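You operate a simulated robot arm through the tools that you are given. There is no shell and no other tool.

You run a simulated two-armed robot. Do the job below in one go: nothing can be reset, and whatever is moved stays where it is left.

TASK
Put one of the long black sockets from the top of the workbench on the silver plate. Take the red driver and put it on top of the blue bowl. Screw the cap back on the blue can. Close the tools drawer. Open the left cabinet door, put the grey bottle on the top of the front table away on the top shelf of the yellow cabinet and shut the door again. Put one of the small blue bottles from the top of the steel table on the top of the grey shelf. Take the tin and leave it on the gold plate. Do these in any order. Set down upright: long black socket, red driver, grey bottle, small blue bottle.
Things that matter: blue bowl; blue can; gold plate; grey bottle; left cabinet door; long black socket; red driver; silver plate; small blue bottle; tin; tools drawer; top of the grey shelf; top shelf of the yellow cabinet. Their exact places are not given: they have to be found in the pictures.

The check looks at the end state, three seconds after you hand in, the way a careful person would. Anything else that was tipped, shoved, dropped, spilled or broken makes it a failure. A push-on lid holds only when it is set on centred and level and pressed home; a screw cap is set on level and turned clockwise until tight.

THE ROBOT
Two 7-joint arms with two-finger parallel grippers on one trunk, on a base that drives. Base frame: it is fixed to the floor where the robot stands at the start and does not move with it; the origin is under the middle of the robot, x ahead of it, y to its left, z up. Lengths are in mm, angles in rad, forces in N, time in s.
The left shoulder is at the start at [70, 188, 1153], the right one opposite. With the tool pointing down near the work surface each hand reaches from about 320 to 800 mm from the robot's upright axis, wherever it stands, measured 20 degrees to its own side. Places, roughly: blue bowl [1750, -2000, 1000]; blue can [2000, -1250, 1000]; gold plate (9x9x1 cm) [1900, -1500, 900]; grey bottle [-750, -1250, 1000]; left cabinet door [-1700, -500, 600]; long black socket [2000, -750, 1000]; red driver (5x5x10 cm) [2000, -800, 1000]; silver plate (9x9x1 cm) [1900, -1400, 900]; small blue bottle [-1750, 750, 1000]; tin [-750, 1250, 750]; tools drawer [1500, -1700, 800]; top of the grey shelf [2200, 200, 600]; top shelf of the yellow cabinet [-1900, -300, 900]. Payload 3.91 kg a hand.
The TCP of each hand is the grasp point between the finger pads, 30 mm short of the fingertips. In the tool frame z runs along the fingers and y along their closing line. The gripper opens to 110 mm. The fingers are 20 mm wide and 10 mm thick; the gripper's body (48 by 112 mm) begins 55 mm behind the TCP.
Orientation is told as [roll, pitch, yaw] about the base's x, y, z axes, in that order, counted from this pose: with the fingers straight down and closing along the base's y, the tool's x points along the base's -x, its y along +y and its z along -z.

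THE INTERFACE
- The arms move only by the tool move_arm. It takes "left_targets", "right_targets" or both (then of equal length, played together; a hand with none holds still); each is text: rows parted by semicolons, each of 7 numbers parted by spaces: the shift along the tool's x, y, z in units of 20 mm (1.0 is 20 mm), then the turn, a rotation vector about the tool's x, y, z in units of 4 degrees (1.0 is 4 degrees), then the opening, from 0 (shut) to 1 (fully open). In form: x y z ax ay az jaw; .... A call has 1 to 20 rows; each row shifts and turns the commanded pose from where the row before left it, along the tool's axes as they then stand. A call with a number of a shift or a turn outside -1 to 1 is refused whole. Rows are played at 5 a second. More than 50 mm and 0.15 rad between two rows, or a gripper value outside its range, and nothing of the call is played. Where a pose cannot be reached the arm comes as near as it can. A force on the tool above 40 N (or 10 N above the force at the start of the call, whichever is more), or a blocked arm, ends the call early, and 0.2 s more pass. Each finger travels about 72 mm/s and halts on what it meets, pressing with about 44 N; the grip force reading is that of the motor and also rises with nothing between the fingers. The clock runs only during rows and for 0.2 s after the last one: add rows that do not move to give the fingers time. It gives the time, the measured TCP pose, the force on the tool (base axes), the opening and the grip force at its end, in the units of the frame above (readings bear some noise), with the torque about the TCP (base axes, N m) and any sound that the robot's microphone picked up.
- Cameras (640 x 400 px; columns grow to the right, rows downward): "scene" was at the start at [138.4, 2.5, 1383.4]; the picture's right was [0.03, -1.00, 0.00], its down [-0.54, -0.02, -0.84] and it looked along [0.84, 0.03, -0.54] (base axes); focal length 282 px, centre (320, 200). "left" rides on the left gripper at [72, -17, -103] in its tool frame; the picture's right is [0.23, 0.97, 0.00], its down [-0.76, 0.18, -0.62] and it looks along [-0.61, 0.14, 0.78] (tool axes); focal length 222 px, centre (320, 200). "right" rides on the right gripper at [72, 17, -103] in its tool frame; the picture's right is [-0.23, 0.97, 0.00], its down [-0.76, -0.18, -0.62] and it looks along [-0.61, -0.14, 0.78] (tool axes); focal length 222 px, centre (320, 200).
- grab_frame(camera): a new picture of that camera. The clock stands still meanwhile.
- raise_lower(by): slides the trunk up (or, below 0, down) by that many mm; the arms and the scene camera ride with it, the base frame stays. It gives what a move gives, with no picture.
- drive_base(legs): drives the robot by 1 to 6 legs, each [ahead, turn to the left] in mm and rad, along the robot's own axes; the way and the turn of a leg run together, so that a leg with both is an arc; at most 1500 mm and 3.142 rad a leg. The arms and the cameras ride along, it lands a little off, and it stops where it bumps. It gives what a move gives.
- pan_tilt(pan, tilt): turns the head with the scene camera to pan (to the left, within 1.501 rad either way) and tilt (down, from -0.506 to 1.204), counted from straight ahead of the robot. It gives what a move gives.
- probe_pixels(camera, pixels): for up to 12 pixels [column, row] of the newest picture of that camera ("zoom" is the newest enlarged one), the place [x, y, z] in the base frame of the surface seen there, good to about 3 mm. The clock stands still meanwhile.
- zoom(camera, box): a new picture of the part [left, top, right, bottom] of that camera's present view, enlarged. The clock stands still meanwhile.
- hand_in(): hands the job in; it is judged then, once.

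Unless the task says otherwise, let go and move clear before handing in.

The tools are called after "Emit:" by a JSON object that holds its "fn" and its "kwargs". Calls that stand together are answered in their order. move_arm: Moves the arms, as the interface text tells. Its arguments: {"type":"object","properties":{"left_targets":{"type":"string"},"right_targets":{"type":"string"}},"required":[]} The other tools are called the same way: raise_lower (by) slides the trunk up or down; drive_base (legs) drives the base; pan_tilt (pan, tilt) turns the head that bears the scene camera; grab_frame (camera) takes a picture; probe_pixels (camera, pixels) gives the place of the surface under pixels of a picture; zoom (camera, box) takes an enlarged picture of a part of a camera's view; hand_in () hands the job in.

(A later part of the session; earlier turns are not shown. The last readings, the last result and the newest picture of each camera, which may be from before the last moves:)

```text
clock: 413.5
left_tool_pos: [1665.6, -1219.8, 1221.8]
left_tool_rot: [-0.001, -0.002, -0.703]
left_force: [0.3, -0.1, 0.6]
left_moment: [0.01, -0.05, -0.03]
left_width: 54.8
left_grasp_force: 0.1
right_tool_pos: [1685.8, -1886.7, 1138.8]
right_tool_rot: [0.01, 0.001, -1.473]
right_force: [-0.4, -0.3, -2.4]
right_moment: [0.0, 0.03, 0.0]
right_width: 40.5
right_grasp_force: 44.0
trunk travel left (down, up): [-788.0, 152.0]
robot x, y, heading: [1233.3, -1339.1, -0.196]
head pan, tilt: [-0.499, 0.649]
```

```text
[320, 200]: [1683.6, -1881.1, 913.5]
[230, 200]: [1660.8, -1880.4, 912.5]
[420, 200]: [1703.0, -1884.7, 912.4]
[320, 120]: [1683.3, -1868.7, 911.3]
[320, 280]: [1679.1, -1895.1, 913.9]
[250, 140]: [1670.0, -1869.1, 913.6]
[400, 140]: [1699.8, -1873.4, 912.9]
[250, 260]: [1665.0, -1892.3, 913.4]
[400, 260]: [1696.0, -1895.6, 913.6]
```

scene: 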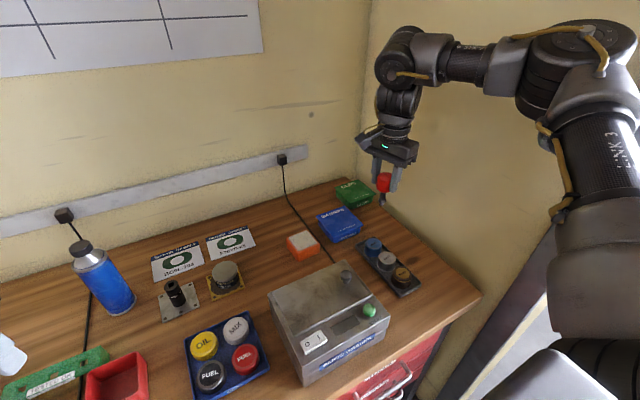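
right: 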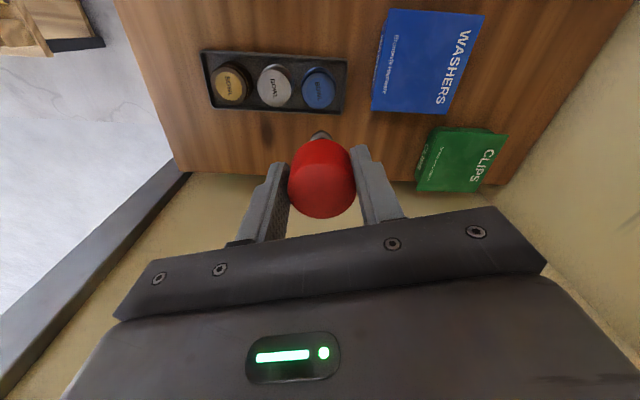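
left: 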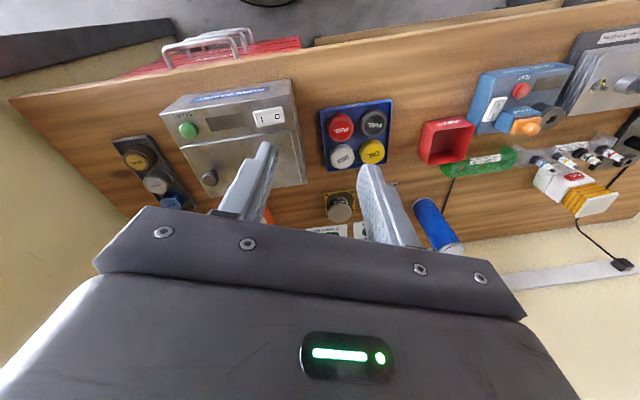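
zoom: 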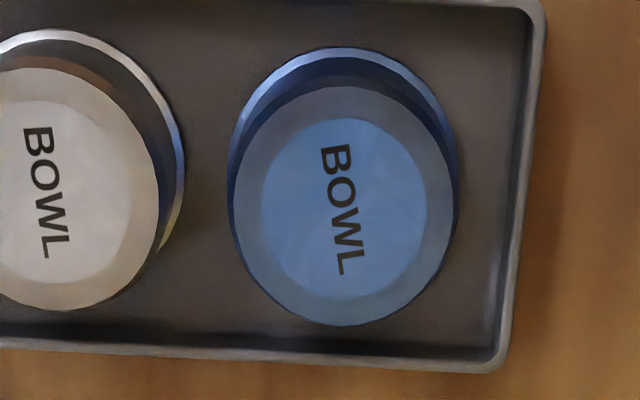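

Bowl centre ≈ (1687,-1884.5). I'll apply the small correction and lower to just above contact (TCP≈1006).

Emit:
{"fn": "move_arm", "kwargs": {"right_targets": "0.08 0.07 0.8 0 0 0 0.25; 0 0 0.8 0 0 0 0.25; 0 0 0.8 0 0 0 0.25; 0 0 0.8 0 0 0 0.25; 0 0 0.8 0 0 0 0.25; 0 0 0.8 0 0 0 0.25; 0 0 0.8 0 0 0 0.25; 0 0 0.7 0 0 0 0.25; 0 0 0 0 0 0 0.25; 0 0 0 0 0 0 0.25"}}

Emit:
{"fn": "zoom", "kwargs": {"camera": "scene", "box": [340, 180, 430, 270]}}

Emit:
{"fn": "zoom", "kwargs": {"camera": "right", "box": [230, 60, 410, 220]}}

```text
clock: 415.7
left_tool_pos: [1665.4, -1220.4, 1220.7]
left_tool_rot: [-0.001, 0.0, -0.703]
left_force: [0.0, -0.4, -0.4]
left_moment: [-0.01, -0.02, 0.0]
left_width: 54.9
left_grasp_force: 0.0
right_tool_pos: [1688.7, -1882.5, 1012.7]
right_tool_rot: [0.011, 0.0, -1.476]
right_force: [0.4, 0.4, -1.1]
right_moment: [0.01, 0.01, 0.0]
right_width: 40.6
right_grasp_force: 43.1
trunk travel left (down, up): [-788.0, 152.0]
robot x, y, heading: [1236.1, -1334.6, -0.198]
head pan, tilt: [-0.499, 0.649]
```

```text
4.44 times, centred on (385, 225) of scene
```

zoom: 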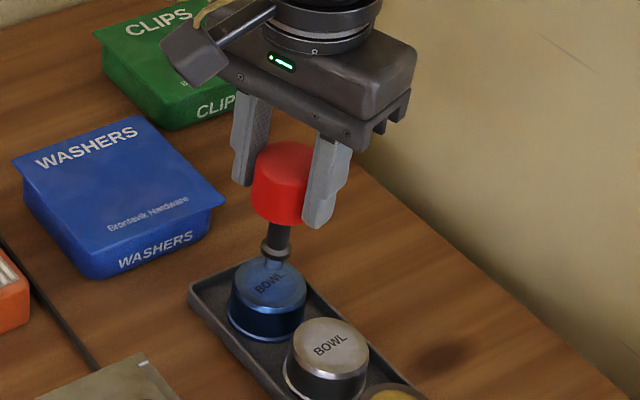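

```text
2.50 times, centred on (320, 140) of right
```

zoom: 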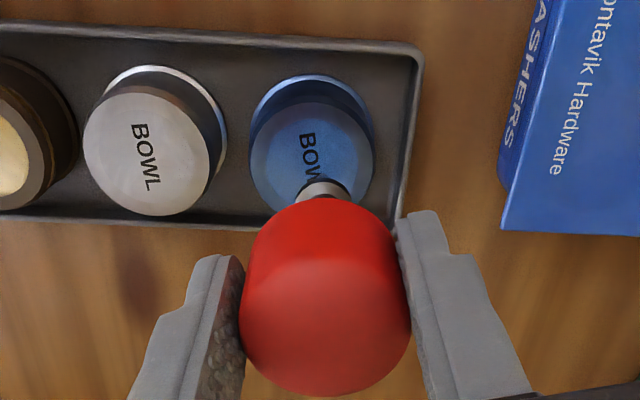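

The tip hovers ~12 mm above the bowl. I'll probe shaft, tip and bowl top in the scene zoom to check centring and verticality.

Emit:
{"fn": "zoom", "kwargs": {"camera": "scene", "box": [380, 205, 424, 255]}}

Emit:
{"fn": "probe_pixels", "kwargs": {"camera": "zoom", "pixels": [[280, 60], [262, 150], [250, 190], [245, 215], [240, 235], [235, 260], [220, 280], [170, 260], [285, 270], [225, 330], [230, 240], [260, 230]]}}

```text
8.00 times, centred on (402, 230) of scene
```

zoom: 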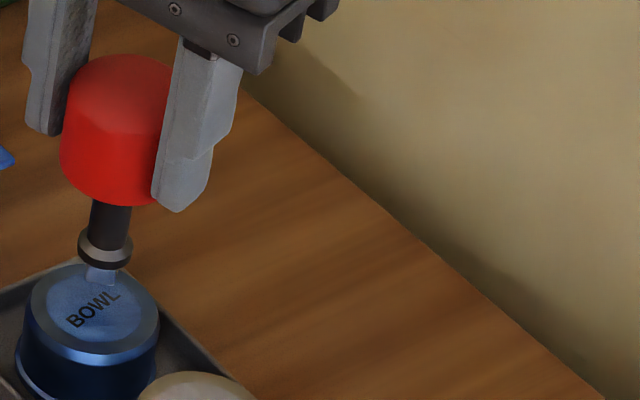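

```text
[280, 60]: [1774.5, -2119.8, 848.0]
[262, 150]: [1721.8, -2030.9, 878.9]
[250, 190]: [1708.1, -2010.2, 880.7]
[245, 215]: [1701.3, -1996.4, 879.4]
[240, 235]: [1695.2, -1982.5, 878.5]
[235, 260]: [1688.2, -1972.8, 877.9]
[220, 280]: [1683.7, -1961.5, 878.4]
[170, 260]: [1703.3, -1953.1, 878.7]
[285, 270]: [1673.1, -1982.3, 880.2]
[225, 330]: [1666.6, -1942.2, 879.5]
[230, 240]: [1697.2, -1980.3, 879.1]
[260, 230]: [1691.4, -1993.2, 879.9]
```

Emit:
{"fn": "probe_pixels", "kwargs": {"camera": "zoom", "pixels": [[115, 75], [100, 170], [110, 212], [110, 230], [105, 255], [100, 275], [97, 282], [95, 310], [50, 310], [140, 310], [95, 340], [80, 300]]}}

```text
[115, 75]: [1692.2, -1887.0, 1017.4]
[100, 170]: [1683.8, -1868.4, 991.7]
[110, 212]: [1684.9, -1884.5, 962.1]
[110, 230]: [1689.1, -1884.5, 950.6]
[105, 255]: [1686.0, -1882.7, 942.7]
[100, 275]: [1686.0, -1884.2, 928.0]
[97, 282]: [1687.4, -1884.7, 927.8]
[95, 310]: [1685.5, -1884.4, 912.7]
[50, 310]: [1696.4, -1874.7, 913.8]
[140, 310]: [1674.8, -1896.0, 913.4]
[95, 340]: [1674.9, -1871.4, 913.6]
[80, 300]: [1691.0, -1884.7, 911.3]
```

Tip centre is within ~4 mm of the bowl centre. I'll nudge 2.5 mm and step down to contact.

Emit:
{"fn": "move_arm", "kwargs": {"right_targets": "0.01 -0.12 0.2 0 0 0 0.25; 0 0 0.3 0 0 0 0.25; 0 0 0 0 0 0 0.25"}}

Emit:
{"fn": "move_arm", "kwargs": {"right_targets": "0 0 0.08 0 0 0 0.25; 0 0 0 0 0 0 0.25"}}

Emit:
{"fn": "move_arm", "kwargs": {"right_targets": "0 0 0.06 0 0 0 0.25; 0 0 0 0 0 0 0.25"}}

```text
clock: 416.5
left_tool_pos: [1666.4, -1219.4, 1221.5]
left_tool_rot: [0.001, -0.001, -0.704]
left_force: [-0.3, -0.5, 0.2]
left_moment: [0.01, 0.01, -0.01]
left_width: 55.2
left_grasp_force: 0.1
right_tool_pos: [1686.3, -1885.0, 1003.5]
right_tool_rot: [0.01, 0.0, -1.475]
right_force: [0.0, 0.7, -1.8]
right_moment: [-0.01, 0.01, 0.0]
right_width: 40.6
right_grasp_force: 44.0
trunk travel left (down, up): [-788.0, 152.0]
robot x, y, heading: [1229.7, -1333.9, -0.196]
head pan, tilt: [-0.499, 0.649]
```

```text
clock: 417.1
left_tool_pos: [1665.4, -1219.6, 1221.1]
left_tool_rot: [0.001, -0.002, -0.705]
left_force: [-0.9, 0.9, 0.7]
left_moment: [0.02, -0.02, 0.01]
left_width: 55.1
left_grasp_force: 0.0
right_tool_pos: [1686.7, -1884.0, 1002.0]
right_tool_rot: [0.011, 0.001, -1.475]
right_force: [-0.4, 0.3, 1.2]
right_moment: [-0.01, -0.02, 0.04]
right_width: 40.7
right_grasp_force: 43.7
trunk travel left (down, up): [-788.0, 152.0]
robot x, y, heading: [1234.1, -1333.0, -0.202]
head pan, tilt: [-0.499, 0.649]
```

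```text
clock: 417.7
left_tool_pos: [1665.6, -1218.2, 1222.6]
left_tool_rot: [0.0, -0.002, -0.704]
left_force: [-0.3, 0.0, 0.4]
left_moment: [0.0, -0.04, -0.01]
left_width: 54.9
left_grasp_force: 0.0
right_tool_pos: [1685.7, -1884.4, 1001.3]
right_tool_rot: [0.012, -0.002, -1.478]
right_force: [2.3, -3.6, 12.1]
right_moment: [-0.38, -0.18, -0.01]
right_width: 40.9
right_grasp_force: 44.2
trunk travel left (down, up): [-788.0, 152.0]
robot x, y, heading: [1231.8, -1333.3, -0.197]
head pan, tilt: [-0.499, 0.649]
```

Contact at TCP≈1001.5 (12 N). I'll ease the load to a light touch, then open the jaw in small steps.

Emit:
{"fn": "move_arm", "kwargs": {"right_targets": "0 0 -0.05 0 0 0 0.25; 0 0 0 0 0 0 0.25; 0 0 0 0 0 0 0.25"}}

Emit:
{"fn": "zoom", "kwargs": {"camera": "scene", "box": [360, 200, 424, 255]}}

```text
clock: 418.5
left_tool_pos: [1664.7, -1219.1, 1221.8]
left_tool_rot: [0.0, -0.003, -0.704]
left_force: [0.3, -0.4, -0.3]
left_moment: [0.02, -0.02, -0.01]
left_width: 54.7
left_grasp_force: 0.0
right_tool_pos: [1686.3, -1883.5, 1000.9]
right_tool_rot: [0.012, 0.0, -1.474]
right_force: [2.7, -2.6, 10.1]
right_moment: [-0.34, -0.26, -0.01]
right_width: 40.6
right_grasp_force: 43.9
trunk travel left (down, up): [-788.0, 152.0]
robot x, y, heading: [1230.8, -1330.8, -0.197]
head pan, tilt: [-0.499, 0.649]
```

```text
7.27 times, centred on (392, 228) of scene
```

zoom: 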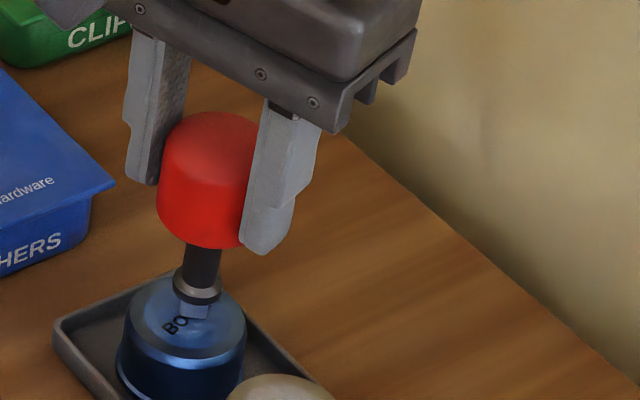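

The tip stands near the middle of the bowl top (193,312). I'll ease a bit more load before opening.

Emit:
{"fn": "move_arm", "kwargs": {"right_targets": "0 0 -0.05 0 0 0 0.25; 0 0 0 0 0 0 0.25; 0 0 0 0 0 0 0.25"}}

```text
clock: 419.3
left_tool_pos: [1666.0, -1219.1, 1222.2]
left_tool_rot: [-0.003, 0.0, -0.703]
left_force: [-0.5, -0.2, 0.1]
left_moment: [0.03, -0.04, -0.01]
left_width: 54.9
left_grasp_force: 0.1
right_tool_pos: [1685.8, -1883.9, 1003.1]
right_tool_rot: [0.009, 0.001, -1.474]
right_force: [1.3, 1.1, 2.2]
right_moment: [0.05, -0.08, 0.0]
right_width: 40.7
right_grasp_force: 44.4
trunk travel left (down, up): [-788.0, 152.0]
robot x, y, heading: [1229.7, -1332.3, -0.196]
head pan, tilt: [-0.499, 0.649]
```

Light touch now (≈2 N). I'll open the jaw gently in small increments.

Emit:
{"fn": "move_arm", "kwargs": {"right_targets": "0 0 0 0 0 0 0.38; 0 0 0 0 0 0 0.4; 0 0 0 0 0 0 0.42; 0 0 0 0 0 0 0.44; 0 0 0 0 0 0 0.46; 0 0 0 0 0 0 0.48"}}

Emit:
{"fn": "zoom", "kwargs": {"camera": "scene", "box": [360, 200, 424, 255]}}

Emit:
{"fn": "zoom", "kwargs": {"camera": "right", "box": [230, 60, 410, 220]}}

```text
clock: 420.7
left_tool_pos: [1664.7, -1219.2, 1221.7]
left_tool_rot: [0.0, -0.003, -0.704]
left_force: [-0.3, 0.3, -0.5]
left_moment: [-0.01, 0.02, -0.01]
left_width: 54.8
left_grasp_force: 0.0
right_tool_pos: [1687.1, -1884.5, 1003.1]
right_tool_rot: [0.009, 0.0, -1.474]
right_force: [-0.5, 0.0, 0.1]
right_moment: [-0.01, -0.01, 0.04]
right_width: 52.5
right_grasp_force: 0.1
trunk travel left (down, up): [-788.0, 152.0]
robot x, y, heading: [1232.1, -1335.1, -0.197]
head pan, tilt: [-0.499, 0.649]
```

```text
7.27 times, centred on (392, 228) of scene
```

zoom: 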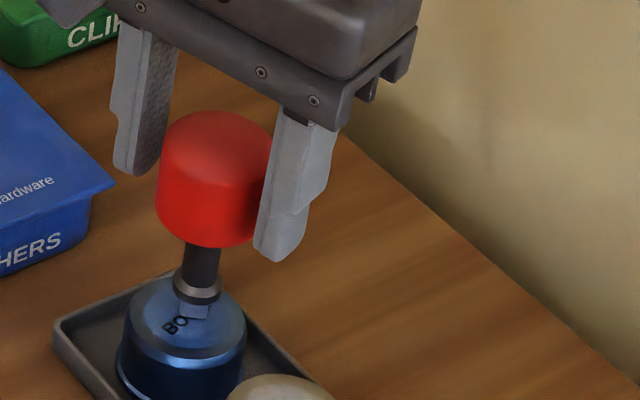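

```text
2.50 times, centred on (320, 140) of right
```

zoom: 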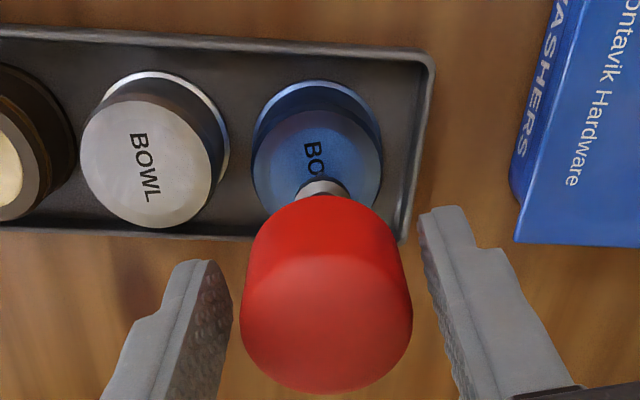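

The driver stands by itself. I'll open wider and rise straight up.

Emit:
{"fn": "move_arm", "kwargs": {"right_targets": "0 0 0 0 0 0 0.55; 0 0 0 0 0 0 0.62; 0 0 -0.3 0 0 0 0.62; 0 0 -0.5 0 0 0 0.62; 0 0 -0.8 0 0 0 0.62; 0 0 -1 0 0 0 0.62; 0 0 -1 0 0 0 0.62; 0 0 -1 0 0 0 0.62; 0 0 -1 0 0 0 0.62; 0 0 0 0 0 0 0.62"}}

Emit:
{"fn": "zoom", "kwargs": {"camera": "scene", "box": [340, 180, 430, 270]}}

```text
clock: 422.9
left_tool_pos: [1666.5, -1219.3, 1221.7]
left_tool_rot: [-0.001, 0.0, -0.704]
left_force: [0.2, -0.3, -0.5]
left_moment: [0.0, -0.02, 0.0]
left_width: 55.2
left_grasp_force: 0.1
right_tool_pos: [1686.1, -1884.3, 1115.2]
right_tool_rot: [0.012, 0.002, -1.474]
right_force: [0.3, -0.1, 0.4]
right_moment: [-0.02, -0.04, 0.03]
right_width: 67.9
right_grasp_force: 0.0
trunk travel left (down, up): [-788.0, 152.0]
robot x, y, heading: [1235.2, -1335.5, -0.193]
head pan, tilt: [-0.499, 0.649]
```

```text
4.44 times, centred on (385, 225) of scene
```

zoom: 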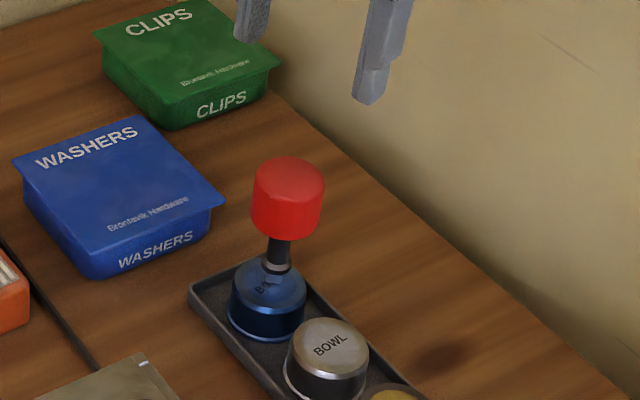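

The driver stands upright on the blue bowl. I'll withdraw the right hand up and back along the same path.

Emit:
{"fn": "move_arm", "kwargs": {"right_targets": "0 0 -1 0 0 0 0.62; 0 0 -1 0 0 0 0.62; 0 0 -0.5 0 0 0 0.62; 0.995 -0.035 -0.25 0 0 0 0.62; 0.995 -0.035 -0.25 0 0 0 0.62; 0.995 -0.035 -0.25 0 0 0 0.62; 0.995 -0.035 -0.25 0 0 0 0.62; 0.995 -0.035 -0.25 0 0 0 0.62; 0.995 -0.035 -0.25 0 0 0 0.62; 0.995 -0.035 0 0 0 0 0.62; 0.995 -0.035 0 0 0 0 0.62; 0.995 -0.035 0 0 0 0 0.62; 0.995 -0.035 0 0 0 0 0.62; 0.995 -0.035 0 0 0 0 0.62; 0.995 -0.035 0 0 0 0 0.62; 0.995 -0.035 0 0 0 0 0.62; 0.995 -0.035 0 0 0 0 0.62; 0.995 -0.035 0 0 0 0 0.62; 0.995 -0.035 0 0 0 0 0.62"}}

Emit:
{"fn": "grab_frame", "kwargs": {"camera": "scene"}}

```text
clock: 426.9
left_tool_pos: [1664.7, -1218.8, 1221.8]
left_tool_rot: [-0.002, 0.0, -0.702]
left_force: [-0.4, 0.5, -0.3]
left_moment: [-0.02, 0.01, 0.0]
left_width: 54.8
left_grasp_force: 0.1
right_tool_pos: [1644.2, -1566.6, 1194.8]
right_tool_rot: [0.011, 0.0, -1.476]
right_force: [1.0, 0.0, -0.1]
right_moment: [-0.01, 0.04, 0.05]
right_width: 68.1
right_grasp_force: 0.1
trunk travel left (down, up): [-788.0, 152.0]
robot x, y, heading: [1231.1, -1333.6, -0.196]
head pan, tilt: [-0.499, 0.649]
```

```text
taken
```

scene: 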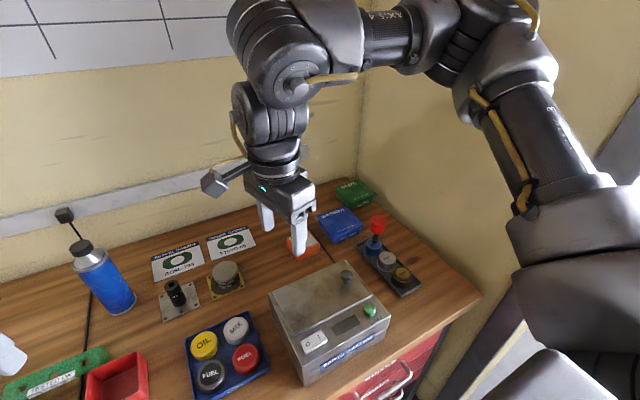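

All bench jobs are done. Next is the grey bottle on the front table; I'll drive around, staying clear of the rack, to about (-650,-720).

Emit:
{"fn": "drive_base", "kwargs": {"legs": [[0, 2.505], [789, 0], [0, 0.81], [1340, 0]]}}

Emit:
{"fn": "pan_tilt", "kwargs": {"pan": 0.9, "tilt": 0.5}}

Emit:
{"fn": "grab_frame", "kwargs": {"camera": "scene"}}

```text
clock: 445.4
left_tool_pos: [-1049.9, -876.6, 1221.7]
left_tool_rot: [-0.001, -0.002, 2.595]
left_force: [0.3, -0.4, -0.5]
left_moment: [0.0, -0.01, -0.02]
left_width: 54.9
left_grasp_force: 0.0
right_tool_pos: [-1081.7, -529.3, 1194.9]
right_tool_rot: [0.01, 0.001, 1.823]
right_force: [-1.0, 1.0, 0.4]
right_moment: [-0.01, 0.04, -0.05]
right_width: 68.2
right_grasp_force: 0.0
trunk travel left (down, up): [-788.0, 152.0]
robot x, y, heading: [-642.4, -695.7, 3.097]
head pan, tilt: [-0.499, 0.649]
```

```text
clock: 447.0
left_tool_pos: [-1050.6, -877.1, 1221.8]
left_tool_rot: [0.0, -0.001, 2.594]
left_force: [0.5, -0.3, -0.4]
left_moment: [0.0, 0.0, -0.04]
left_width: 55.0
left_grasp_force: 0.0
right_tool_pos: [-1084.4, -529.6, 1195.1]
right_tool_rot: [0.011, 0.0, 1.822]
right_force: [0.1, 0.1, 0.2]
right_moment: [-0.01, 0.01, 0.01]
right_width: 68.4
right_grasp_force: 0.1
trunk travel left (down, up): [-788.0, 152.0]
robot x, y, heading: [-644.3, -691.9, 3.102]
head pan, tilt: [0.901, 0.499]
```

```text
taken
```

scene: 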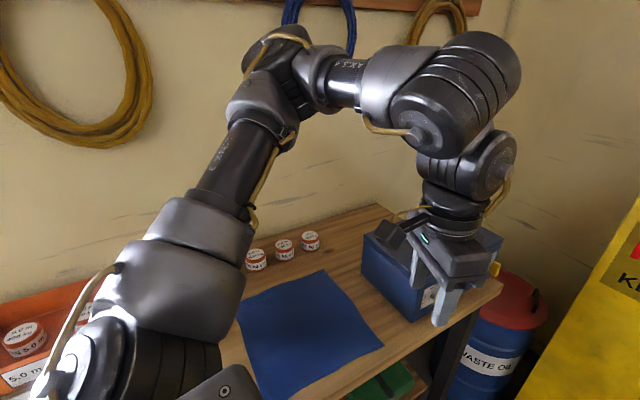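

The front table is on my left with the blue cloth and boxes. I'll turn to face it squarely (heading ≈ -1.76).

Emit:
{"fn": "drive_base", "kwargs": {"legs": [[0, 1.42]]}}

Emit:
{"fn": "pan_tilt", "kwargs": {"pan": 0.0, "tilt": 0.6}}

Emit:
{"fn": "grab_frame", "kwargs": {"camera": "scene"}}

```text
clock: 450.9
left_tool_pos: [-524.2, -1127.1, 1221.3]
left_tool_rot: [-0.001, 0.0, -2.272]
left_force: [1.0, -0.8, 0.1]
left_moment: [0.0, -0.03, 0.01]
left_width: 54.9
left_grasp_force: 0.2
right_tool_pos: [-873.6, -1105.7, 1193.5]
right_tool_rot: [0.011, 0.0, -3.045]
right_force: [-0.9, 0.4, -0.7]
right_moment: [0.03, 0.01, 0.01]
right_width: 68.3
right_grasp_force: 0.1
trunk travel left (down, up): [-788.0, 152.0]
robot x, y, heading: [-637.7, -695.6, -1.766]
head pan, tilt: [0.901, 0.499]
```

```text
clock: 452.1
left_tool_pos: [-524.0, -1127.4, 1222.0]
left_tool_rot: [-0.001, 0.001, -2.273]
left_force: [-0.1, 0.0, 0.5]
left_moment: [0.0, 0.0, 0.0]
left_width: 55.0
left_grasp_force: 0.2
right_tool_pos: [-871.8, -1106.1, 1194.5]
right_tool_rot: [0.011, -0.001, -3.044]
right_force: [-0.6, 0.1, 0.4]
right_moment: [0.0, 0.01, -0.02]
right_width: 68.1
right_grasp_force: 0.1
trunk travel left (down, up): [-788.0, 152.0]
robot x, y, heading: [-643.4, -693.3, -1.767]
head pan, tilt: [0.0, 0.6]
```

```text
taken
```

scene: 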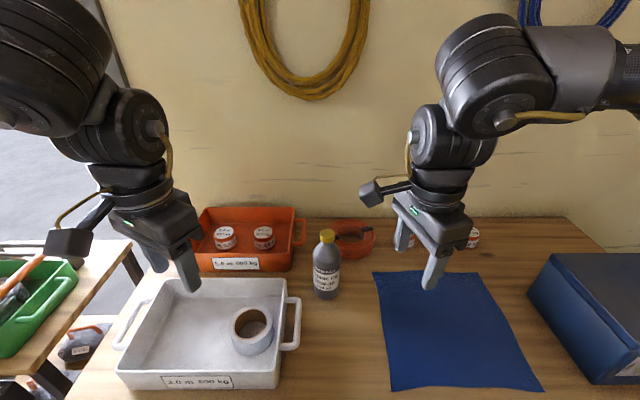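

The grey bottle with a yellow cap stands at (327,265). I'll zoom and probe it.

Emit:
{"fn": "zoom", "kwargs": {"camera": "scene", "box": [270, 210, 400, 320]}}

Emit:
{"fn": "probe_pixels", "kwargs": {"camera": "scene", "pixels": [[327, 234], [320, 238], [334, 238], [326, 260], [314, 275], [339, 275], [327, 296], [345, 290], [300, 330], [305, 300], [340, 250], [300, 395]]}}

```text
3.64 times, centred on (335, 265) of scene
```

zoom: 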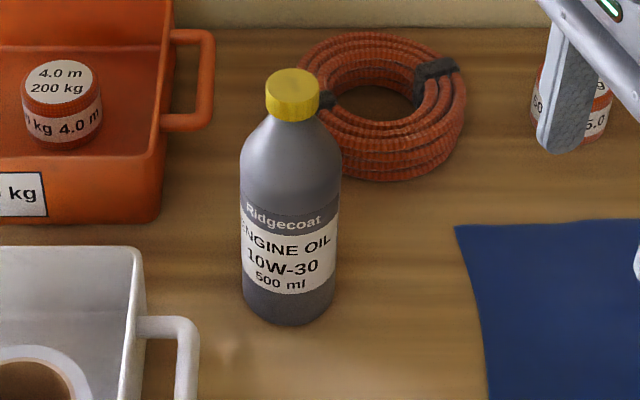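

```text
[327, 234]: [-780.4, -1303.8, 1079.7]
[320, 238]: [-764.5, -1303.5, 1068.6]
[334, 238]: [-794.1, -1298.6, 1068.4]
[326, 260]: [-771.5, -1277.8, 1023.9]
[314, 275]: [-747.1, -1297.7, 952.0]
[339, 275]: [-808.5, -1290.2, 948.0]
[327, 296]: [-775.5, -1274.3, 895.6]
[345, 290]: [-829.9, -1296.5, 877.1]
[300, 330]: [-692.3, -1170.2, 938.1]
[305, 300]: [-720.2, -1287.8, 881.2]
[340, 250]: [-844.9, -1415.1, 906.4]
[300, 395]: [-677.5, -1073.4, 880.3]
```

The grey bottle: centre ≈ (-779,-1305), z 879-1080, ~62 mm wide. The cabinet shelf will need a near-horizontal grasp, so I'll test tilting the right hand forward here in free space.

Emit:
{"fn": "move_arm", "kwargs": {"right_targets": "0 0 0 0 0 -1 0.8; 0 0 0 0 0 -1 0.8; 0 0 0 0 0 -1 0.8; 0 0 0 0 0 -1 0.8; 0 0 0 0 0 -1 0.8; 0 0 0 0 0 -1 0.8; 0 0 0 0 0 -1 0.8; 0 0 0 0 0 -1 0.8; 0 0 0 0 0 -1 0.8; 0 0 0 0 0 -1 0.8; 0 0 0 0 0 -1 0.8; 0 0 0 0 0 -1 0.8; 0 0 0 0 0 -1 0.8; 0 0 0 0 0 -1 0.8; 0 0 0 0 0 -1 0.8"}}

Emit:
{"fn": "move_arm", "kwargs": {"right_targets": "0 0 0 0 -1 0 0.8; 0 0 0 0 -1 0 0.8; 0 0 0 0 -1 0 0.8; 0 0 0 0 -1 0 0.8; 0 0 0 0 -1 0 0.8; 0 0 0 0 -1 0 0.8; 0 0 0 0 -1 0 0.8; 0 0 0 0 -1 0 0.8; 0 0 0 0 -1 0 0.8; 0 0 0 0 -1 0 0.8; 0 0 0 0 -1 0 0.8; 0 0 0 0 -1 0 0.8; 0 0 0 0 -1 0 0.8; 0 0 0 0 -1 0 0.8; 0 0 0 0 -1 0 0.8; 0 0 0 0 -1 0 0.8"}}

Emit:
{"fn": "grab_frame", "kwargs": {"camera": "scene"}}

```text
clock: 455.2
left_tool_pos: [-523.9, -1126.6, 1222.5]
left_tool_rot: [-0.001, -0.001, -2.273]
left_force: [0.8, 0.3, -0.9]
left_moment: [-0.01, -0.02, -0.01]
left_width: 55.1
left_grasp_force: 0.1
right_tool_pos: [-873.5, -1105.6, 1194.8]
right_tool_rot: [0.004, -0.008, -1.995]
right_force: [-0.2, -0.5, 0.9]
right_moment: [0.02, -0.01, -0.04]
right_width: 87.8
right_grasp_force: 0.0
trunk travel left (down, up): [-788.0, 152.0]
robot x, y, heading: [-641.6, -696.7, -1.767]
head pan, tilt: [0.0, 0.6]
```

```text
clock: 458.6
left_tool_pos: [-523.2, -1128.7, 1221.1]
left_tool_rot: [-0.001, -0.002, -2.273]
left_force: [-0.2, 0.4, 1.0]
left_moment: [0.0, 0.02, -0.01]
left_width: 54.8
left_grasp_force: 0.0
right_tool_pos: [-865.0, -1139.3, 1202.3]
right_tool_rot: [0.071, -1.119, -2.08]
right_force: [0.0, -0.5, 0.0]
right_moment: [0.01, 0.01, -0.02]
right_width: 88.0
right_grasp_force: 0.1
right hand out of reach, approached as far as the arm can: row 12, 13, 14, 15, 16
trunk travel left (down, up): [-788.0, 152.0]
robot x, y, heading: [-642.7, -691.6, -1.768]
head pan, tilt: [0.0, 0.6]
```

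```text
taken
```

scene: 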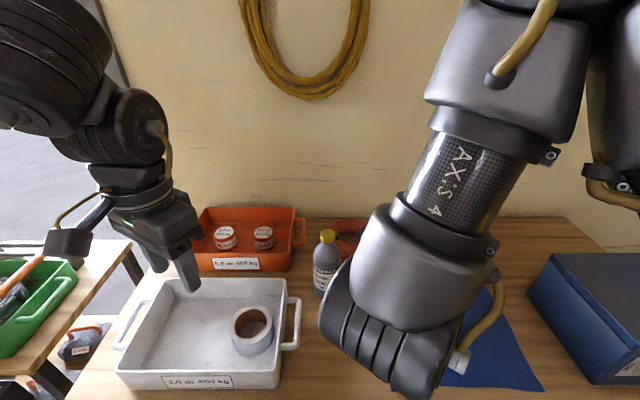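

The right hand can tilt forward ~64°, enough for a front grasp. I'll level it again and first go and open the cabinet's left door with both hands free.

Emit:
{"fn": "move_arm", "kwargs": {"right_targets": "0 0 0 0 1 0 0.8; 0 0 0 0 1 0 0.8; 0 0 0 0 1 0 0.8; 0 0 0 0 1 0 0.8; 0 0 0 0 1 0 0.8; 0 0 0 0 1 0 0.8; 0 0 0 0 1 0 0.8; 0 0 0 0 1 0 0.8; 0 0 0 0 1 0 0.8; 0 0 0 0 1 0 0.8; 0 0 0 0 1 0 0.8; 0 0 0 0 1 0 0.8; 0 0 0 0 1 0 0.8; 0 0 0 0 1 0 0.8; 0 0 0 0 1 0 0.8; 0 0 0 0 1 0 0.8"}}

Emit:
{"fn": "grab_frame", "kwargs": {"camera": "scene"}}

```text
clock: 462.1
left_tool_pos: [-524.9, -1126.7, 1221.1]
left_tool_rot: [-0.001, 0.0, -2.273]
left_force: [-0.2, -0.4, 0.0]
left_moment: [0.0, 0.0, 0.02]
left_width: 54.8
left_grasp_force: 0.1
right_tool_pos: [-861.0, -1137.5, 1198.3]
right_tool_rot: [0.005, -0.008, -1.998]
right_force: [0.4, 0.2, 0.3]
right_moment: [0.0, 0.04, -0.01]
right_width: 87.9
right_grasp_force: 0.0
trunk travel left (down, up): [-788.0, 152.0]
robot x, y, heading: [-639.1, -692.0, -1.763]
head pan, tilt: [0.0, 0.6]
```

```text
taken
```

scene: 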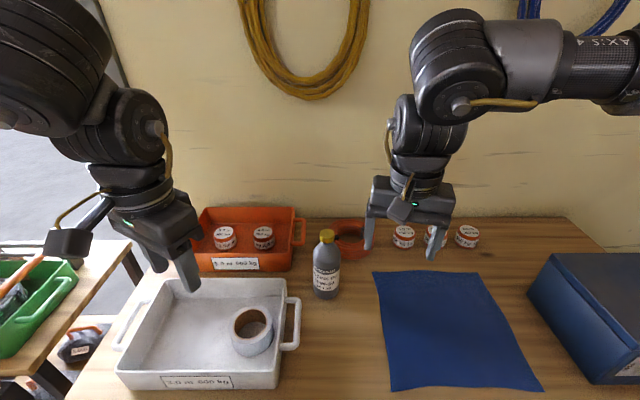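

I'll drive to about (-950,-350) and face the cabinet.

Emit:
{"fn": "drive_base", "kwargs": {"legs": [[0, -2.213], [461, 0], [0, 0.65]]}}

Emit:
{"fn": "pan_tilt", "kwargs": {"pan": 0.0, "tilt": 0.55}}

Emit:
{"fn": "grab_frame", "kwargs": {"camera": "scene"}}

```text
clock: 471.8
left_tool_pos: [-1383.7, -471.0, 1222.9]
left_tool_rot: [0.0, 0.0, 2.447]
left_force: [0.2, -0.2, 1.7]
left_moment: [-0.02, 0.03, -0.01]
left_width: 55.0
left_grasp_force: 0.0
right_tool_pos: [-1396.4, -135.2, 1197.5]
right_tool_rot: [0.004, -0.01, 2.723]
right_force: [0.0, -1.1, -0.4]
right_moment: [0.01, 0.0, -0.03]
right_width: 87.8
right_grasp_force: 0.2
trunk travel left (down, up): [-788.0, 152.0]
robot x, y, heading: [-951.5, -351.2, 2.953]
head pan, tilt: [0.0, 0.6]
```

```text
clock: 472.5
left_tool_pos: [-1383.6, -472.0, 1221.8]
left_tool_rot: [-0.002, 0.0, 2.448]
left_force: [0.0, 1.2, -0.5]
left_moment: [0.02, -0.03, -0.02]
left_width: 55.2
left_grasp_force: 0.0
right_tool_pos: [-1397.2, -135.1, 1197.7]
right_tool_rot: [0.005, -0.009, 2.723]
right_force: [-1.3, 0.3, -0.5]
right_moment: [0.03, 0.01, 0.0]
right_width: 88.0
right_grasp_force: 0.0
trunk travel left (down, up): [-788.0, 152.0]
robot x, y, heading: [-952.7, -351.0, 2.951]
head pan, tilt: [0.0, 0.55]
```

```text
taken
```

scene: 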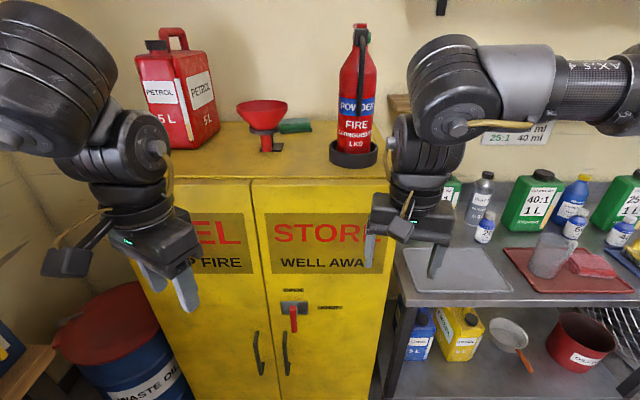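

The cabinet is in view with the latch at (293,312) and handles at (257,352) and (286,352). I'll zoom in.

Emit:
{"fn": "zoom", "kwargs": {"camera": "scene", "box": [235, 270, 365, 390]}}

Emit:
{"fn": "probe_pixels", "kwargs": {"camera": "scene", "pixels": [[293, 318], [293, 307], [255, 345], [257, 335], [262, 370], [287, 335], [288, 372], [250, 190], [140, 280], [384, 190], [230, 300], [340, 330]]}}

```text
3.33 times, centred on (300, 330) of scene
```

zoom: 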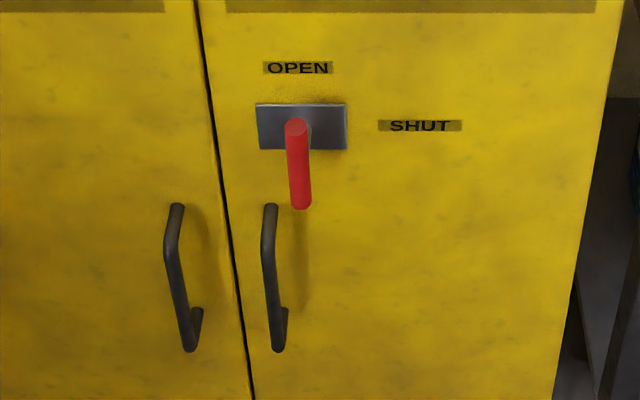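

```text
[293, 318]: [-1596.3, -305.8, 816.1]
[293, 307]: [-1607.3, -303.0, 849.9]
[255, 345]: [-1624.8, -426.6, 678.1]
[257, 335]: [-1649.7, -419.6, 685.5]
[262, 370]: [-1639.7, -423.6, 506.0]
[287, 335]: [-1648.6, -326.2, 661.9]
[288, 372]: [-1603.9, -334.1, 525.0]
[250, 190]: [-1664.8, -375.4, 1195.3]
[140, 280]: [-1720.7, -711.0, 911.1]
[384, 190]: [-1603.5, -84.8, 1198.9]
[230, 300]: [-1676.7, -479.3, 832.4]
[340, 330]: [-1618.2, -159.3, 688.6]
```

I'll probe the latch lever and both handles in detail.

Emit:
{"fn": "probe_pixels", "kwargs": {"camera": "zoom", "pixels": [[296, 128], [298, 165], [301, 203], [308, 138], [335, 140], [265, 115], [176, 207], [170, 245], [183, 320], [198, 320], [188, 348], [225, 300]]}}

Emit:
{"fn": "probe_pixels", "kwargs": {"camera": "zoom", "pixels": [[271, 207], [266, 240], [276, 330], [284, 318], [200, 60], [150, 300], [240, 300], [598, 30], [420, 126], [298, 68], [600, 200], [20, 200]]}}

```text
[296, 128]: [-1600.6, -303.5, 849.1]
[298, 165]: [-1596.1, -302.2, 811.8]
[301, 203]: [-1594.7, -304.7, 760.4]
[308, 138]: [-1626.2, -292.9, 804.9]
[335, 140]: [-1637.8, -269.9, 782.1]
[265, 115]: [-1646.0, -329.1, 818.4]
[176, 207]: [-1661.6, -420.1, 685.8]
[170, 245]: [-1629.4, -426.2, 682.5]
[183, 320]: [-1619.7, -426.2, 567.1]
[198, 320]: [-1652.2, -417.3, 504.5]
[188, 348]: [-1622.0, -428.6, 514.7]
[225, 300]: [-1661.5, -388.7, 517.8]
```

```text
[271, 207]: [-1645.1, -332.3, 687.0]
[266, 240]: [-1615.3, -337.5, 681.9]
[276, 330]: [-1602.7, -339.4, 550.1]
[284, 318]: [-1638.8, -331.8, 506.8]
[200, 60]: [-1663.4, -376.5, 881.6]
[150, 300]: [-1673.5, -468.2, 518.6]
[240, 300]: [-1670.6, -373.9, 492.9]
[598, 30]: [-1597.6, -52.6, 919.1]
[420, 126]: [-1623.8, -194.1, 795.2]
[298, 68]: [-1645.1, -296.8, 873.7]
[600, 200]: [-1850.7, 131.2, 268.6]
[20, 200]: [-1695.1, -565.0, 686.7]
```

The latch bar stands vertical, pointing at OPEN, so the doors should be free. The left door's handle is a vertical bar at about (-1622,-427), z 510-686, hinge at about (-1722,-710). I'll back up 220 mm and lower the trunk to work at handle height.

Emit:
{"fn": "drive_base", "kwargs": {"legs": [[-220, 0]]}}

Emit:
{"fn": "raise_lower", "kwargs": {"by": -370}}

Emit:
{"fn": "grab_frame", "kwargs": {"camera": "scene"}}

```text
clock: 474.2
left_tool_pos: [-1169.9, -512.6, 1220.3]
left_tool_rot: [-0.001, 0.001, 2.449]
left_force: [0.3, -0.4, 0.5]
left_moment: [-0.02, 0.01, 0.03]
left_width: 55.3
left_grasp_force: 0.0
right_tool_pos: [-1181.2, -175.5, 1197.3]
right_tool_rot: [0.005, -0.007, 2.724]
right_force: [-1.1, 0.2, -1.0]
right_moment: [0.0, -0.03, -0.02]
right_width: 88.2
right_grasp_force: 0.1
trunk travel left (down, up): [-788.0, 152.0]
robot x, y, heading: [-733.4, -393.7, 2.953]
head pan, tilt: [0.0, 0.55]
```

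```text
clock: 477.7
left_tool_pos: [-1166.8, -512.7, 851.0]
left_tool_rot: [-0.002, 0.0, 2.448]
left_force: [0.1, -0.2, -0.2]
left_moment: [0.02, 0.0, 0.01]
left_width: 55.0
left_grasp_force: 0.0
right_tool_pos: [-1179.6, -175.9, 827.7]
right_tool_rot: [0.005, -0.008, 2.724]
right_force: [-0.4, -0.7, -0.5]
right_moment: [0.03, -0.01, -0.01]
right_width: 88.1
right_grasp_force: 0.1
trunk travel left (down, up): [-418.0, 522.0]
robot x, y, heading: [-735.1, -393.6, 2.95]
head pan, tilt: [0.0, 0.55]
```

```text
taken
```

scene: 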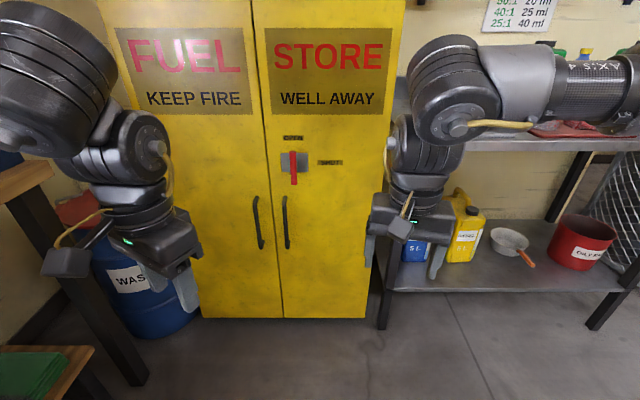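

Good view of the doors. I'll probe the left handle again, the barrel and the cabinet's left edge.

Emit:
{"fn": "zoom", "kwargs": {"camera": "scene", "box": [200, 120, 340, 270]}}

Emit:
{"fn": "probe_pixels", "kwargs": {"camera": "scene", "pixels": [[256, 200], [257, 215], [259, 230], [261, 245], [245, 220], [272, 220], [195, 300], [150, 325], [110, 45], [200, 280], [203, 316], [60, 230]]}}

```text
2.67 times, centred on (270, 195) of scene
```

zoom: 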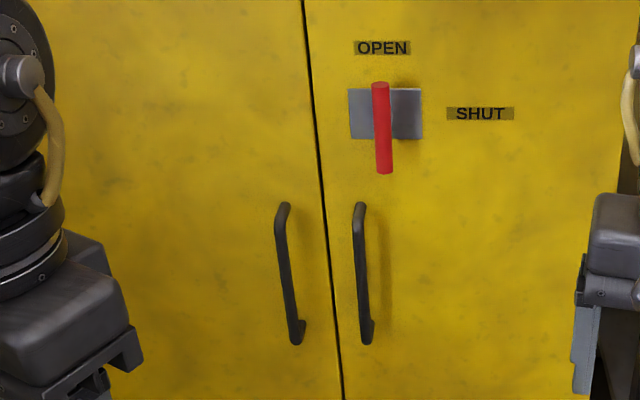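

```text
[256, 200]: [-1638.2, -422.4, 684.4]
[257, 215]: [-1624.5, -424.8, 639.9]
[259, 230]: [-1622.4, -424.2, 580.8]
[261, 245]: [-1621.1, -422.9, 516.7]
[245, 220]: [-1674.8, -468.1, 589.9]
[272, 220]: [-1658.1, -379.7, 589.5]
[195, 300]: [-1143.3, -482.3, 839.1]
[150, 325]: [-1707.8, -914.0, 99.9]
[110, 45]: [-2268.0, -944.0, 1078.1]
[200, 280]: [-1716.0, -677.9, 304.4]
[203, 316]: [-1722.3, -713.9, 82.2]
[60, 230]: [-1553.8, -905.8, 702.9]
```

Handle bar axis ≈ (-1629,-424); gap to the door ≈ 31 mm. I'll turn and tilt the left hand forward in place.

Emit:
{"fn": "move_arm", "kwargs": {"left_targets": "0 0 0 0 0 -0.87 0.5; 0 0 0 0 0 -0.87 0.5; 0 0 0 0 0 -0.87 0.5; 0 0 0 0 0 -0.87 0.5; 0 0 0 0 0 -0.87 0.5; 0 0 0 0 -1 0 0.5; 0 0 0 0 -1 0 0.5; 0 0 0 0 -1 0 0.5; 0 0 0 0 -1 0 0.5; 0 0 0 0 -1 0 0.5; 0 0 0 0 -1 0 0.5; 0 0 0 0 -1 0 0.5; 0 0 0 0 -1 0 0.5; 0 0 0 0 -1 0 0.5; 0 0 0 0 -1 0 0.5; 0 0 0 0 -1 0 0.5; 0 0 0 0 -1 0 0.5; 0 0 0 0 -1 0 0.5; 0 0 0 0 -1 0 0.5; 0 0 0 0 -1 0 0.5"}}

Emit:
{"fn": "grab_frame", "kwargs": {"camera": "scene"}}

```text
clock: 481.9
left_tool_pos: [-1174.0, -521.1, 858.1]
left_tool_rot: [-0.001, -0.138, 2.689]
left_force: [0.9, 0.8, 0.2]
left_moment: [0.0, 0.01, -0.01]
left_width: 55.1
left_grasp_force: 0.0
left hand out of reach, approached as far as the arm can: row 5, 6, 7, 8, 9, 10, 11, 12, 13, 14, 15, 16, 17, 18, 19, 20
right_tool_pos: [-1180.5, -176.3, 828.7]
right_tool_rot: [0.005, -0.006, 2.722]
right_force: [0.2, -0.3, 0.1]
right_moment: [-0.01, 0.0, -0.03]
right_width: 87.9
right_grasp_force: 0.0
trunk travel left (down, up): [-418.0, 522.0]
robot x, y, heading: [-740.6, -390.9, 2.95]
head pan, tilt: [0.0, 0.55]
```

```text
taken
```

scene: 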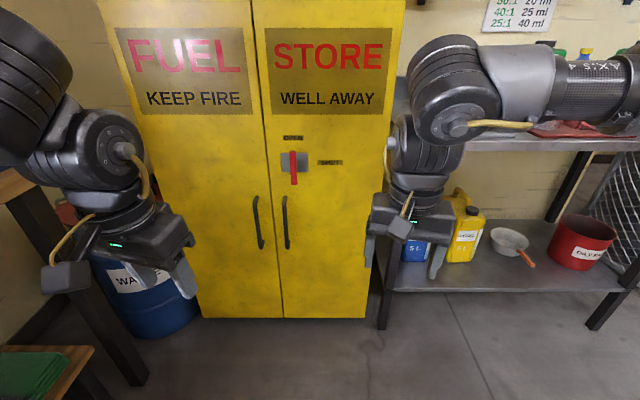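

The left wrist can't tilt here (near its limit when square). If the robot stands farther to the right, the left arm reaches across at a better angle. I'll level the left hand and shift the robot to the right by ~350 mm.

Emit:
{"fn": "move_arm", "kwargs": {"left_targets": "0 0 0 0 0.99 0 0.5; 0 0 0 0 0.99 0 0.5; 0 0 0 0 0 0 0.5"}}

Emit:
{"fn": "drive_base", "kwargs": {"legs": [[0, -1.57], [350, 0], [0, 1.57], [80, 0]]}}

Emit:
{"fn": "grab_frame", "kwargs": {"camera": "scene"}}

```text
clock: 482.7
left_tool_pos: [-1174.5, -521.6, 858.8]
left_tool_rot: [-0.001, 0.002, 2.689]
left_force: [0.4, -0.3, -0.4]
left_moment: [-0.02, -0.01, -0.03]
left_width: 55.1
left_grasp_force: 0.1
right_tool_pos: [-1180.4, -176.4, 828.3]
right_tool_rot: [0.004, -0.009, 2.725]
right_force: [-0.1, -0.6, 0.6]
right_moment: [-0.04, -0.01, -0.03]
right_width: 87.7
right_grasp_force: 0.0
trunk travel left (down, up): [-418.0, 522.0]
robot x, y, heading: [-737.4, -392.8, 2.956]
head pan, tilt: [0.0, 0.55]
```

```text
clock: 493.3
left_tool_pos: [-1189.7, -151.4, 858.2]
left_tool_rot: [-0.005, 0.002, 2.678]
left_force: [-0.2, 0.6, 0.4]
left_moment: [0.04, -0.02, -0.05]
left_width: 54.8
left_grasp_force: 0.0
right_tool_pos: [-1192.0, 192.6, 827.5]
right_tool_rot: [0.005, -0.006, 2.712]
right_force: [-0.2, 0.3, -0.4]
right_moment: [-0.01, -0.04, 0.04]
right_width: 88.0
right_grasp_force: 0.0
trunk travel left (down, up): [-418.0, 522.0]
robot x, y, heading: [-748.8, -29.8, 2.948]
head pan, tilt: [0.0, 0.55]
```

```text
taken
```

scene: 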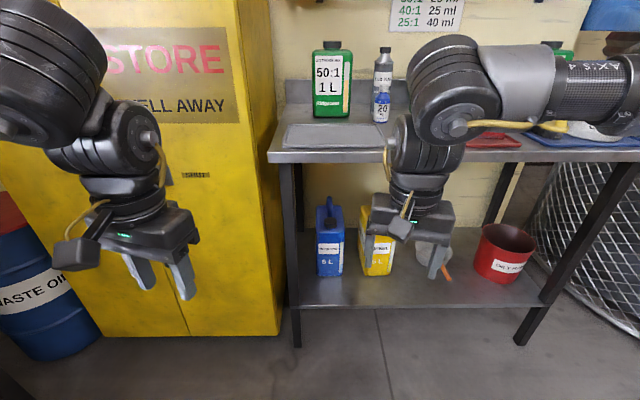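

The left hand now has the door to its left-front. I'll bring it in front of the left handle, lowering to z≈700.

Emit:
{"fn": "move_arm", "kwargs": {"left_targets": "-0.224 0.963 0.416 0 0 0 0.5; -0.224 0.963 0.416 0 0 0 0.5; -0.224 0.963 0.416 0 0 0 0.5; -0.224 0.963 0.416 0 0 0 0.5; -0.224 0.963 0.416 0 0 0 0.5; -0.224 0.963 0.416 0 0 0 0.5; -0.224 0.963 0.416 0 0 0 0.5; -0.224 0.963 0.416 0 0 0 0.5; -0.224 0.963 0.416 0 0 0 0.5; -0.224 0.963 0.416 0 0 0 0.5; -0.224 0.963 0.416 0 0 0 0.5; -0.224 0.963 0.416 0 0 0 0.5; -0.224 0.963 0.416 0 0 0 0.5; -0.224 0.963 0.416 0 0 0 0.5; -0.224 0.963 0.416 0 0 0 0.5; -0.224 0.963 0.416 0 0 0 0.5; -0.224 0.963 0.416 0 0 0 0.5; -0.224 0.963 0.416 0 0 0 0.5; -0.224 0.963 0.416 0 0 0 0.5"}}

Emit:
{"fn": "move_arm", "kwargs": {"left_targets": "0 0 0 0 0 -1 0.5; 0 0 0 0 0 -1 0.5; 0 0 0 0 0 -1 0.5; 0 0 0 0 0 -1 0.5; 0 0 0 0 -1 0 0.5; 0 0 0 0 -1 0 0.5; 0 0 0 0 -1 0 0.5; 0 0 0 0 -1 0 0.5; 0 0 0 0 -1 0 0.5; 0 0 0 0 -1 0 0.5; 0 0 0 0 -1 0 0.5; 0 0 0 0 -1 0 0.5; 0 0 0 0 -1 0 0.5; 0 0 0 0 -1 0 0.5; 0 0 0 0 -1 0 0.5; 0 0 0 0 -1 0 0.5; 0 0 0 0 -1 0 0.5; 0 0 0 0 -1 0 0.5; 0 0 0 0 -1 0 0.5; 0 0 0 0 -1 0 0.5"}}

Emit:
{"fn": "pan_tilt", "kwargs": {"pan": 0.35, "tilt": 0.55}}

Emit:
{"fn": "grab_frame", "kwargs": {"camera": "scene"}}

Emit:
{"fn": "grab_frame", "kwargs": {"camera": "left"}}

```text
clock: 497.3
left_tool_pos: [-1430.8, -442.0, 699.2]
left_tool_rot: [-0.004, -0.001, 2.678]
left_force: [0.5, -0.7, -0.1]
left_moment: [-0.02, 0.04, -0.02]
left_width: 55.0
left_grasp_force: 0.0
right_tool_pos: [-1190.3, 192.3, 828.6]
right_tool_rot: [0.005, -0.009, 2.712]
right_force: [0.1, 0.6, 0.2]
right_moment: [-0.03, -0.02, -0.02]
right_width: 87.9
right_grasp_force: 0.0
trunk travel left (down, up): [-418.0, 522.0]
robot x, y, heading: [-749.5, -27.5, 2.939]
head pan, tilt: [0.0, 0.55]
```

```text
clock: 501.5
left_tool_pos: [-1428.3, -440.0, 700.4]
left_tool_rot: [-0.007, -1.115, 2.963]
left_force: [-0.3, -0.3, -0.1]
left_moment: [0.0, 0.0, 0.0]
left_width: 54.9
left_grasp_force: 0.1
right_tool_pos: [-1190.9, 192.5, 827.3]
right_tool_rot: [0.004, -0.009, 2.711]
right_force: [-0.1, 0.7, -0.6]
right_moment: [-0.02, 0.01, 0.03]
right_width: 87.8
right_grasp_force: 0.0
trunk travel left (down, up): [-418.0, 522.0]
robot x, y, heading: [-749.7, -29.2, 2.941]
head pan, tilt: [0.0, 0.55]
```

```text
clock: 502.3
left_tool_pos: [-1430.2, -441.6, 700.3]
left_tool_rot: [-0.006, -1.115, 2.961]
left_force: [-0.3, 0.1, -0.3]
left_moment: [0.01, -0.02, 0.03]
left_width: 55.2
left_grasp_force: 0.1
right_tool_pos: [-1189.4, 192.6, 827.5]
right_tool_rot: [0.006, -0.009, 2.712]
right_force: [0.0, 0.0, -0.2]
right_moment: [-0.01, -0.03, 0.01]
right_width: 88.1
right_grasp_force: 0.0
trunk travel left (down, up): [-418.0, 522.0]
robot x, y, heading: [-755.3, -28.8, 2.947]
head pan, tilt: [0.351, 0.55]
```

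```text
taken
```

scene: 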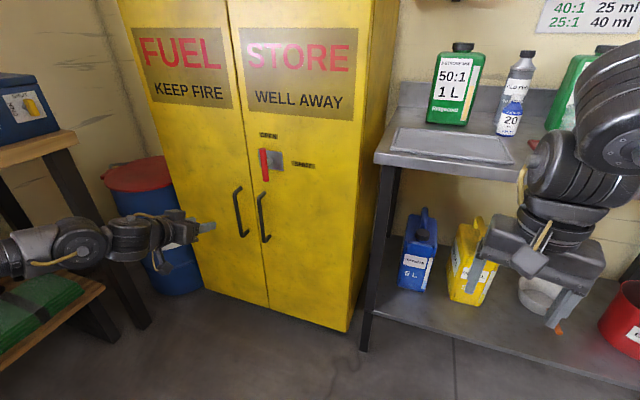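

```text
taken
```

left: 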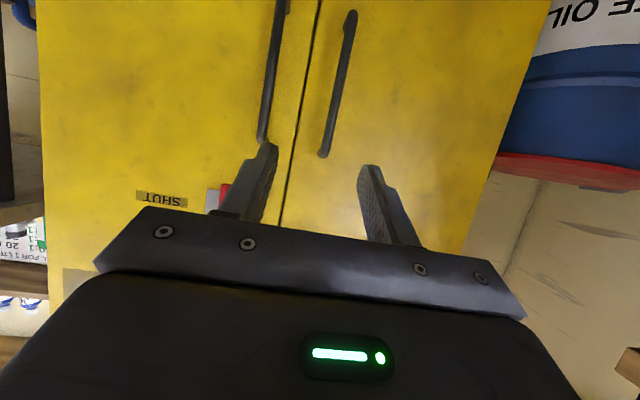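

The left hand now points forward (tilt 64°) at yaw 2.96. The left handle shows at (338,85). I'll move to ~60 mm in front of the bar at z≈630.

Emit:
{"fn": "move_arm", "kwargs": {"left_targets": "0.025 0.12 0.945 0 0 0 0.4; 0.025 0.12 0.945 0 0 0 0.4; 0.025 0.12 0.945 0 0 0 0.4; 0.025 0.12 0.945 0 0 0 0.4; 0.025 0.12 0.945 0 0 0 0.4; 0.025 0.12 0.945 0 0 0 0.4; 0.025 0.12 0.945 0 0 0 0.4; 0.025 0.12 0.945 0 0 0 0.4; 0 0 0 0 0 0 0.4"}}

Emit:
{"fn": "grab_frame", "kwargs": {"camera": "left"}}

Emit:
{"fn": "zoom", "kwargs": {"camera": "scene", "box": [160, 140, 320, 300]}}

```text
clock: 504.3
left_tool_pos: [-1565.0, -436.2, 631.1]
left_tool_rot: [-0.007, -1.118, 2.963]
left_force: [-0.2, 0.5, -0.2]
left_moment: [0.0, -0.01, 0.02]
left_width: 43.9
left_grasp_force: 0.1
right_tool_pos: [-1191.7, 192.4, 827.3]
right_tool_rot: [0.005, -0.008, 2.712]
right_force: [-0.3, 0.0, -0.5]
right_moment: [0.03, 0.01, 0.01]
right_width: 88.0
right_grasp_force: 0.1
trunk travel left (down, up): [-418.0, 522.0]
robot x, y, heading: [-746.1, -30.4, 2.943]
head pan, tilt: [0.351, 0.55]
```

```text
taken
```

left: 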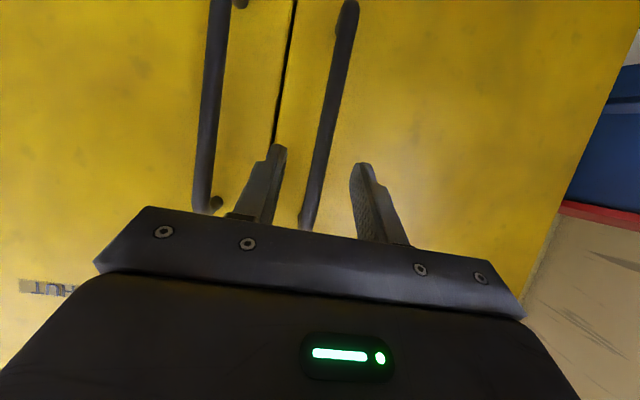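

```text
2.50 times, centred on (240, 220) of scene
```

zoom: 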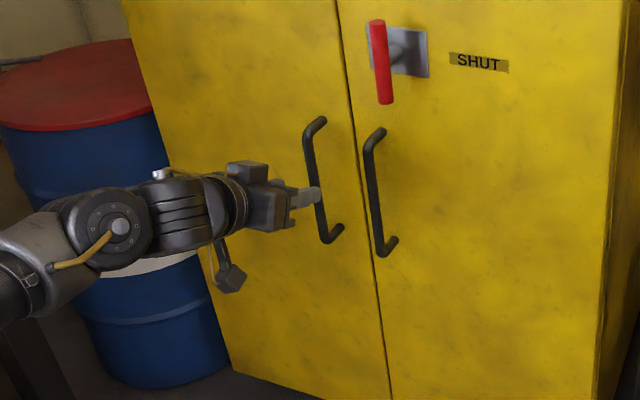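

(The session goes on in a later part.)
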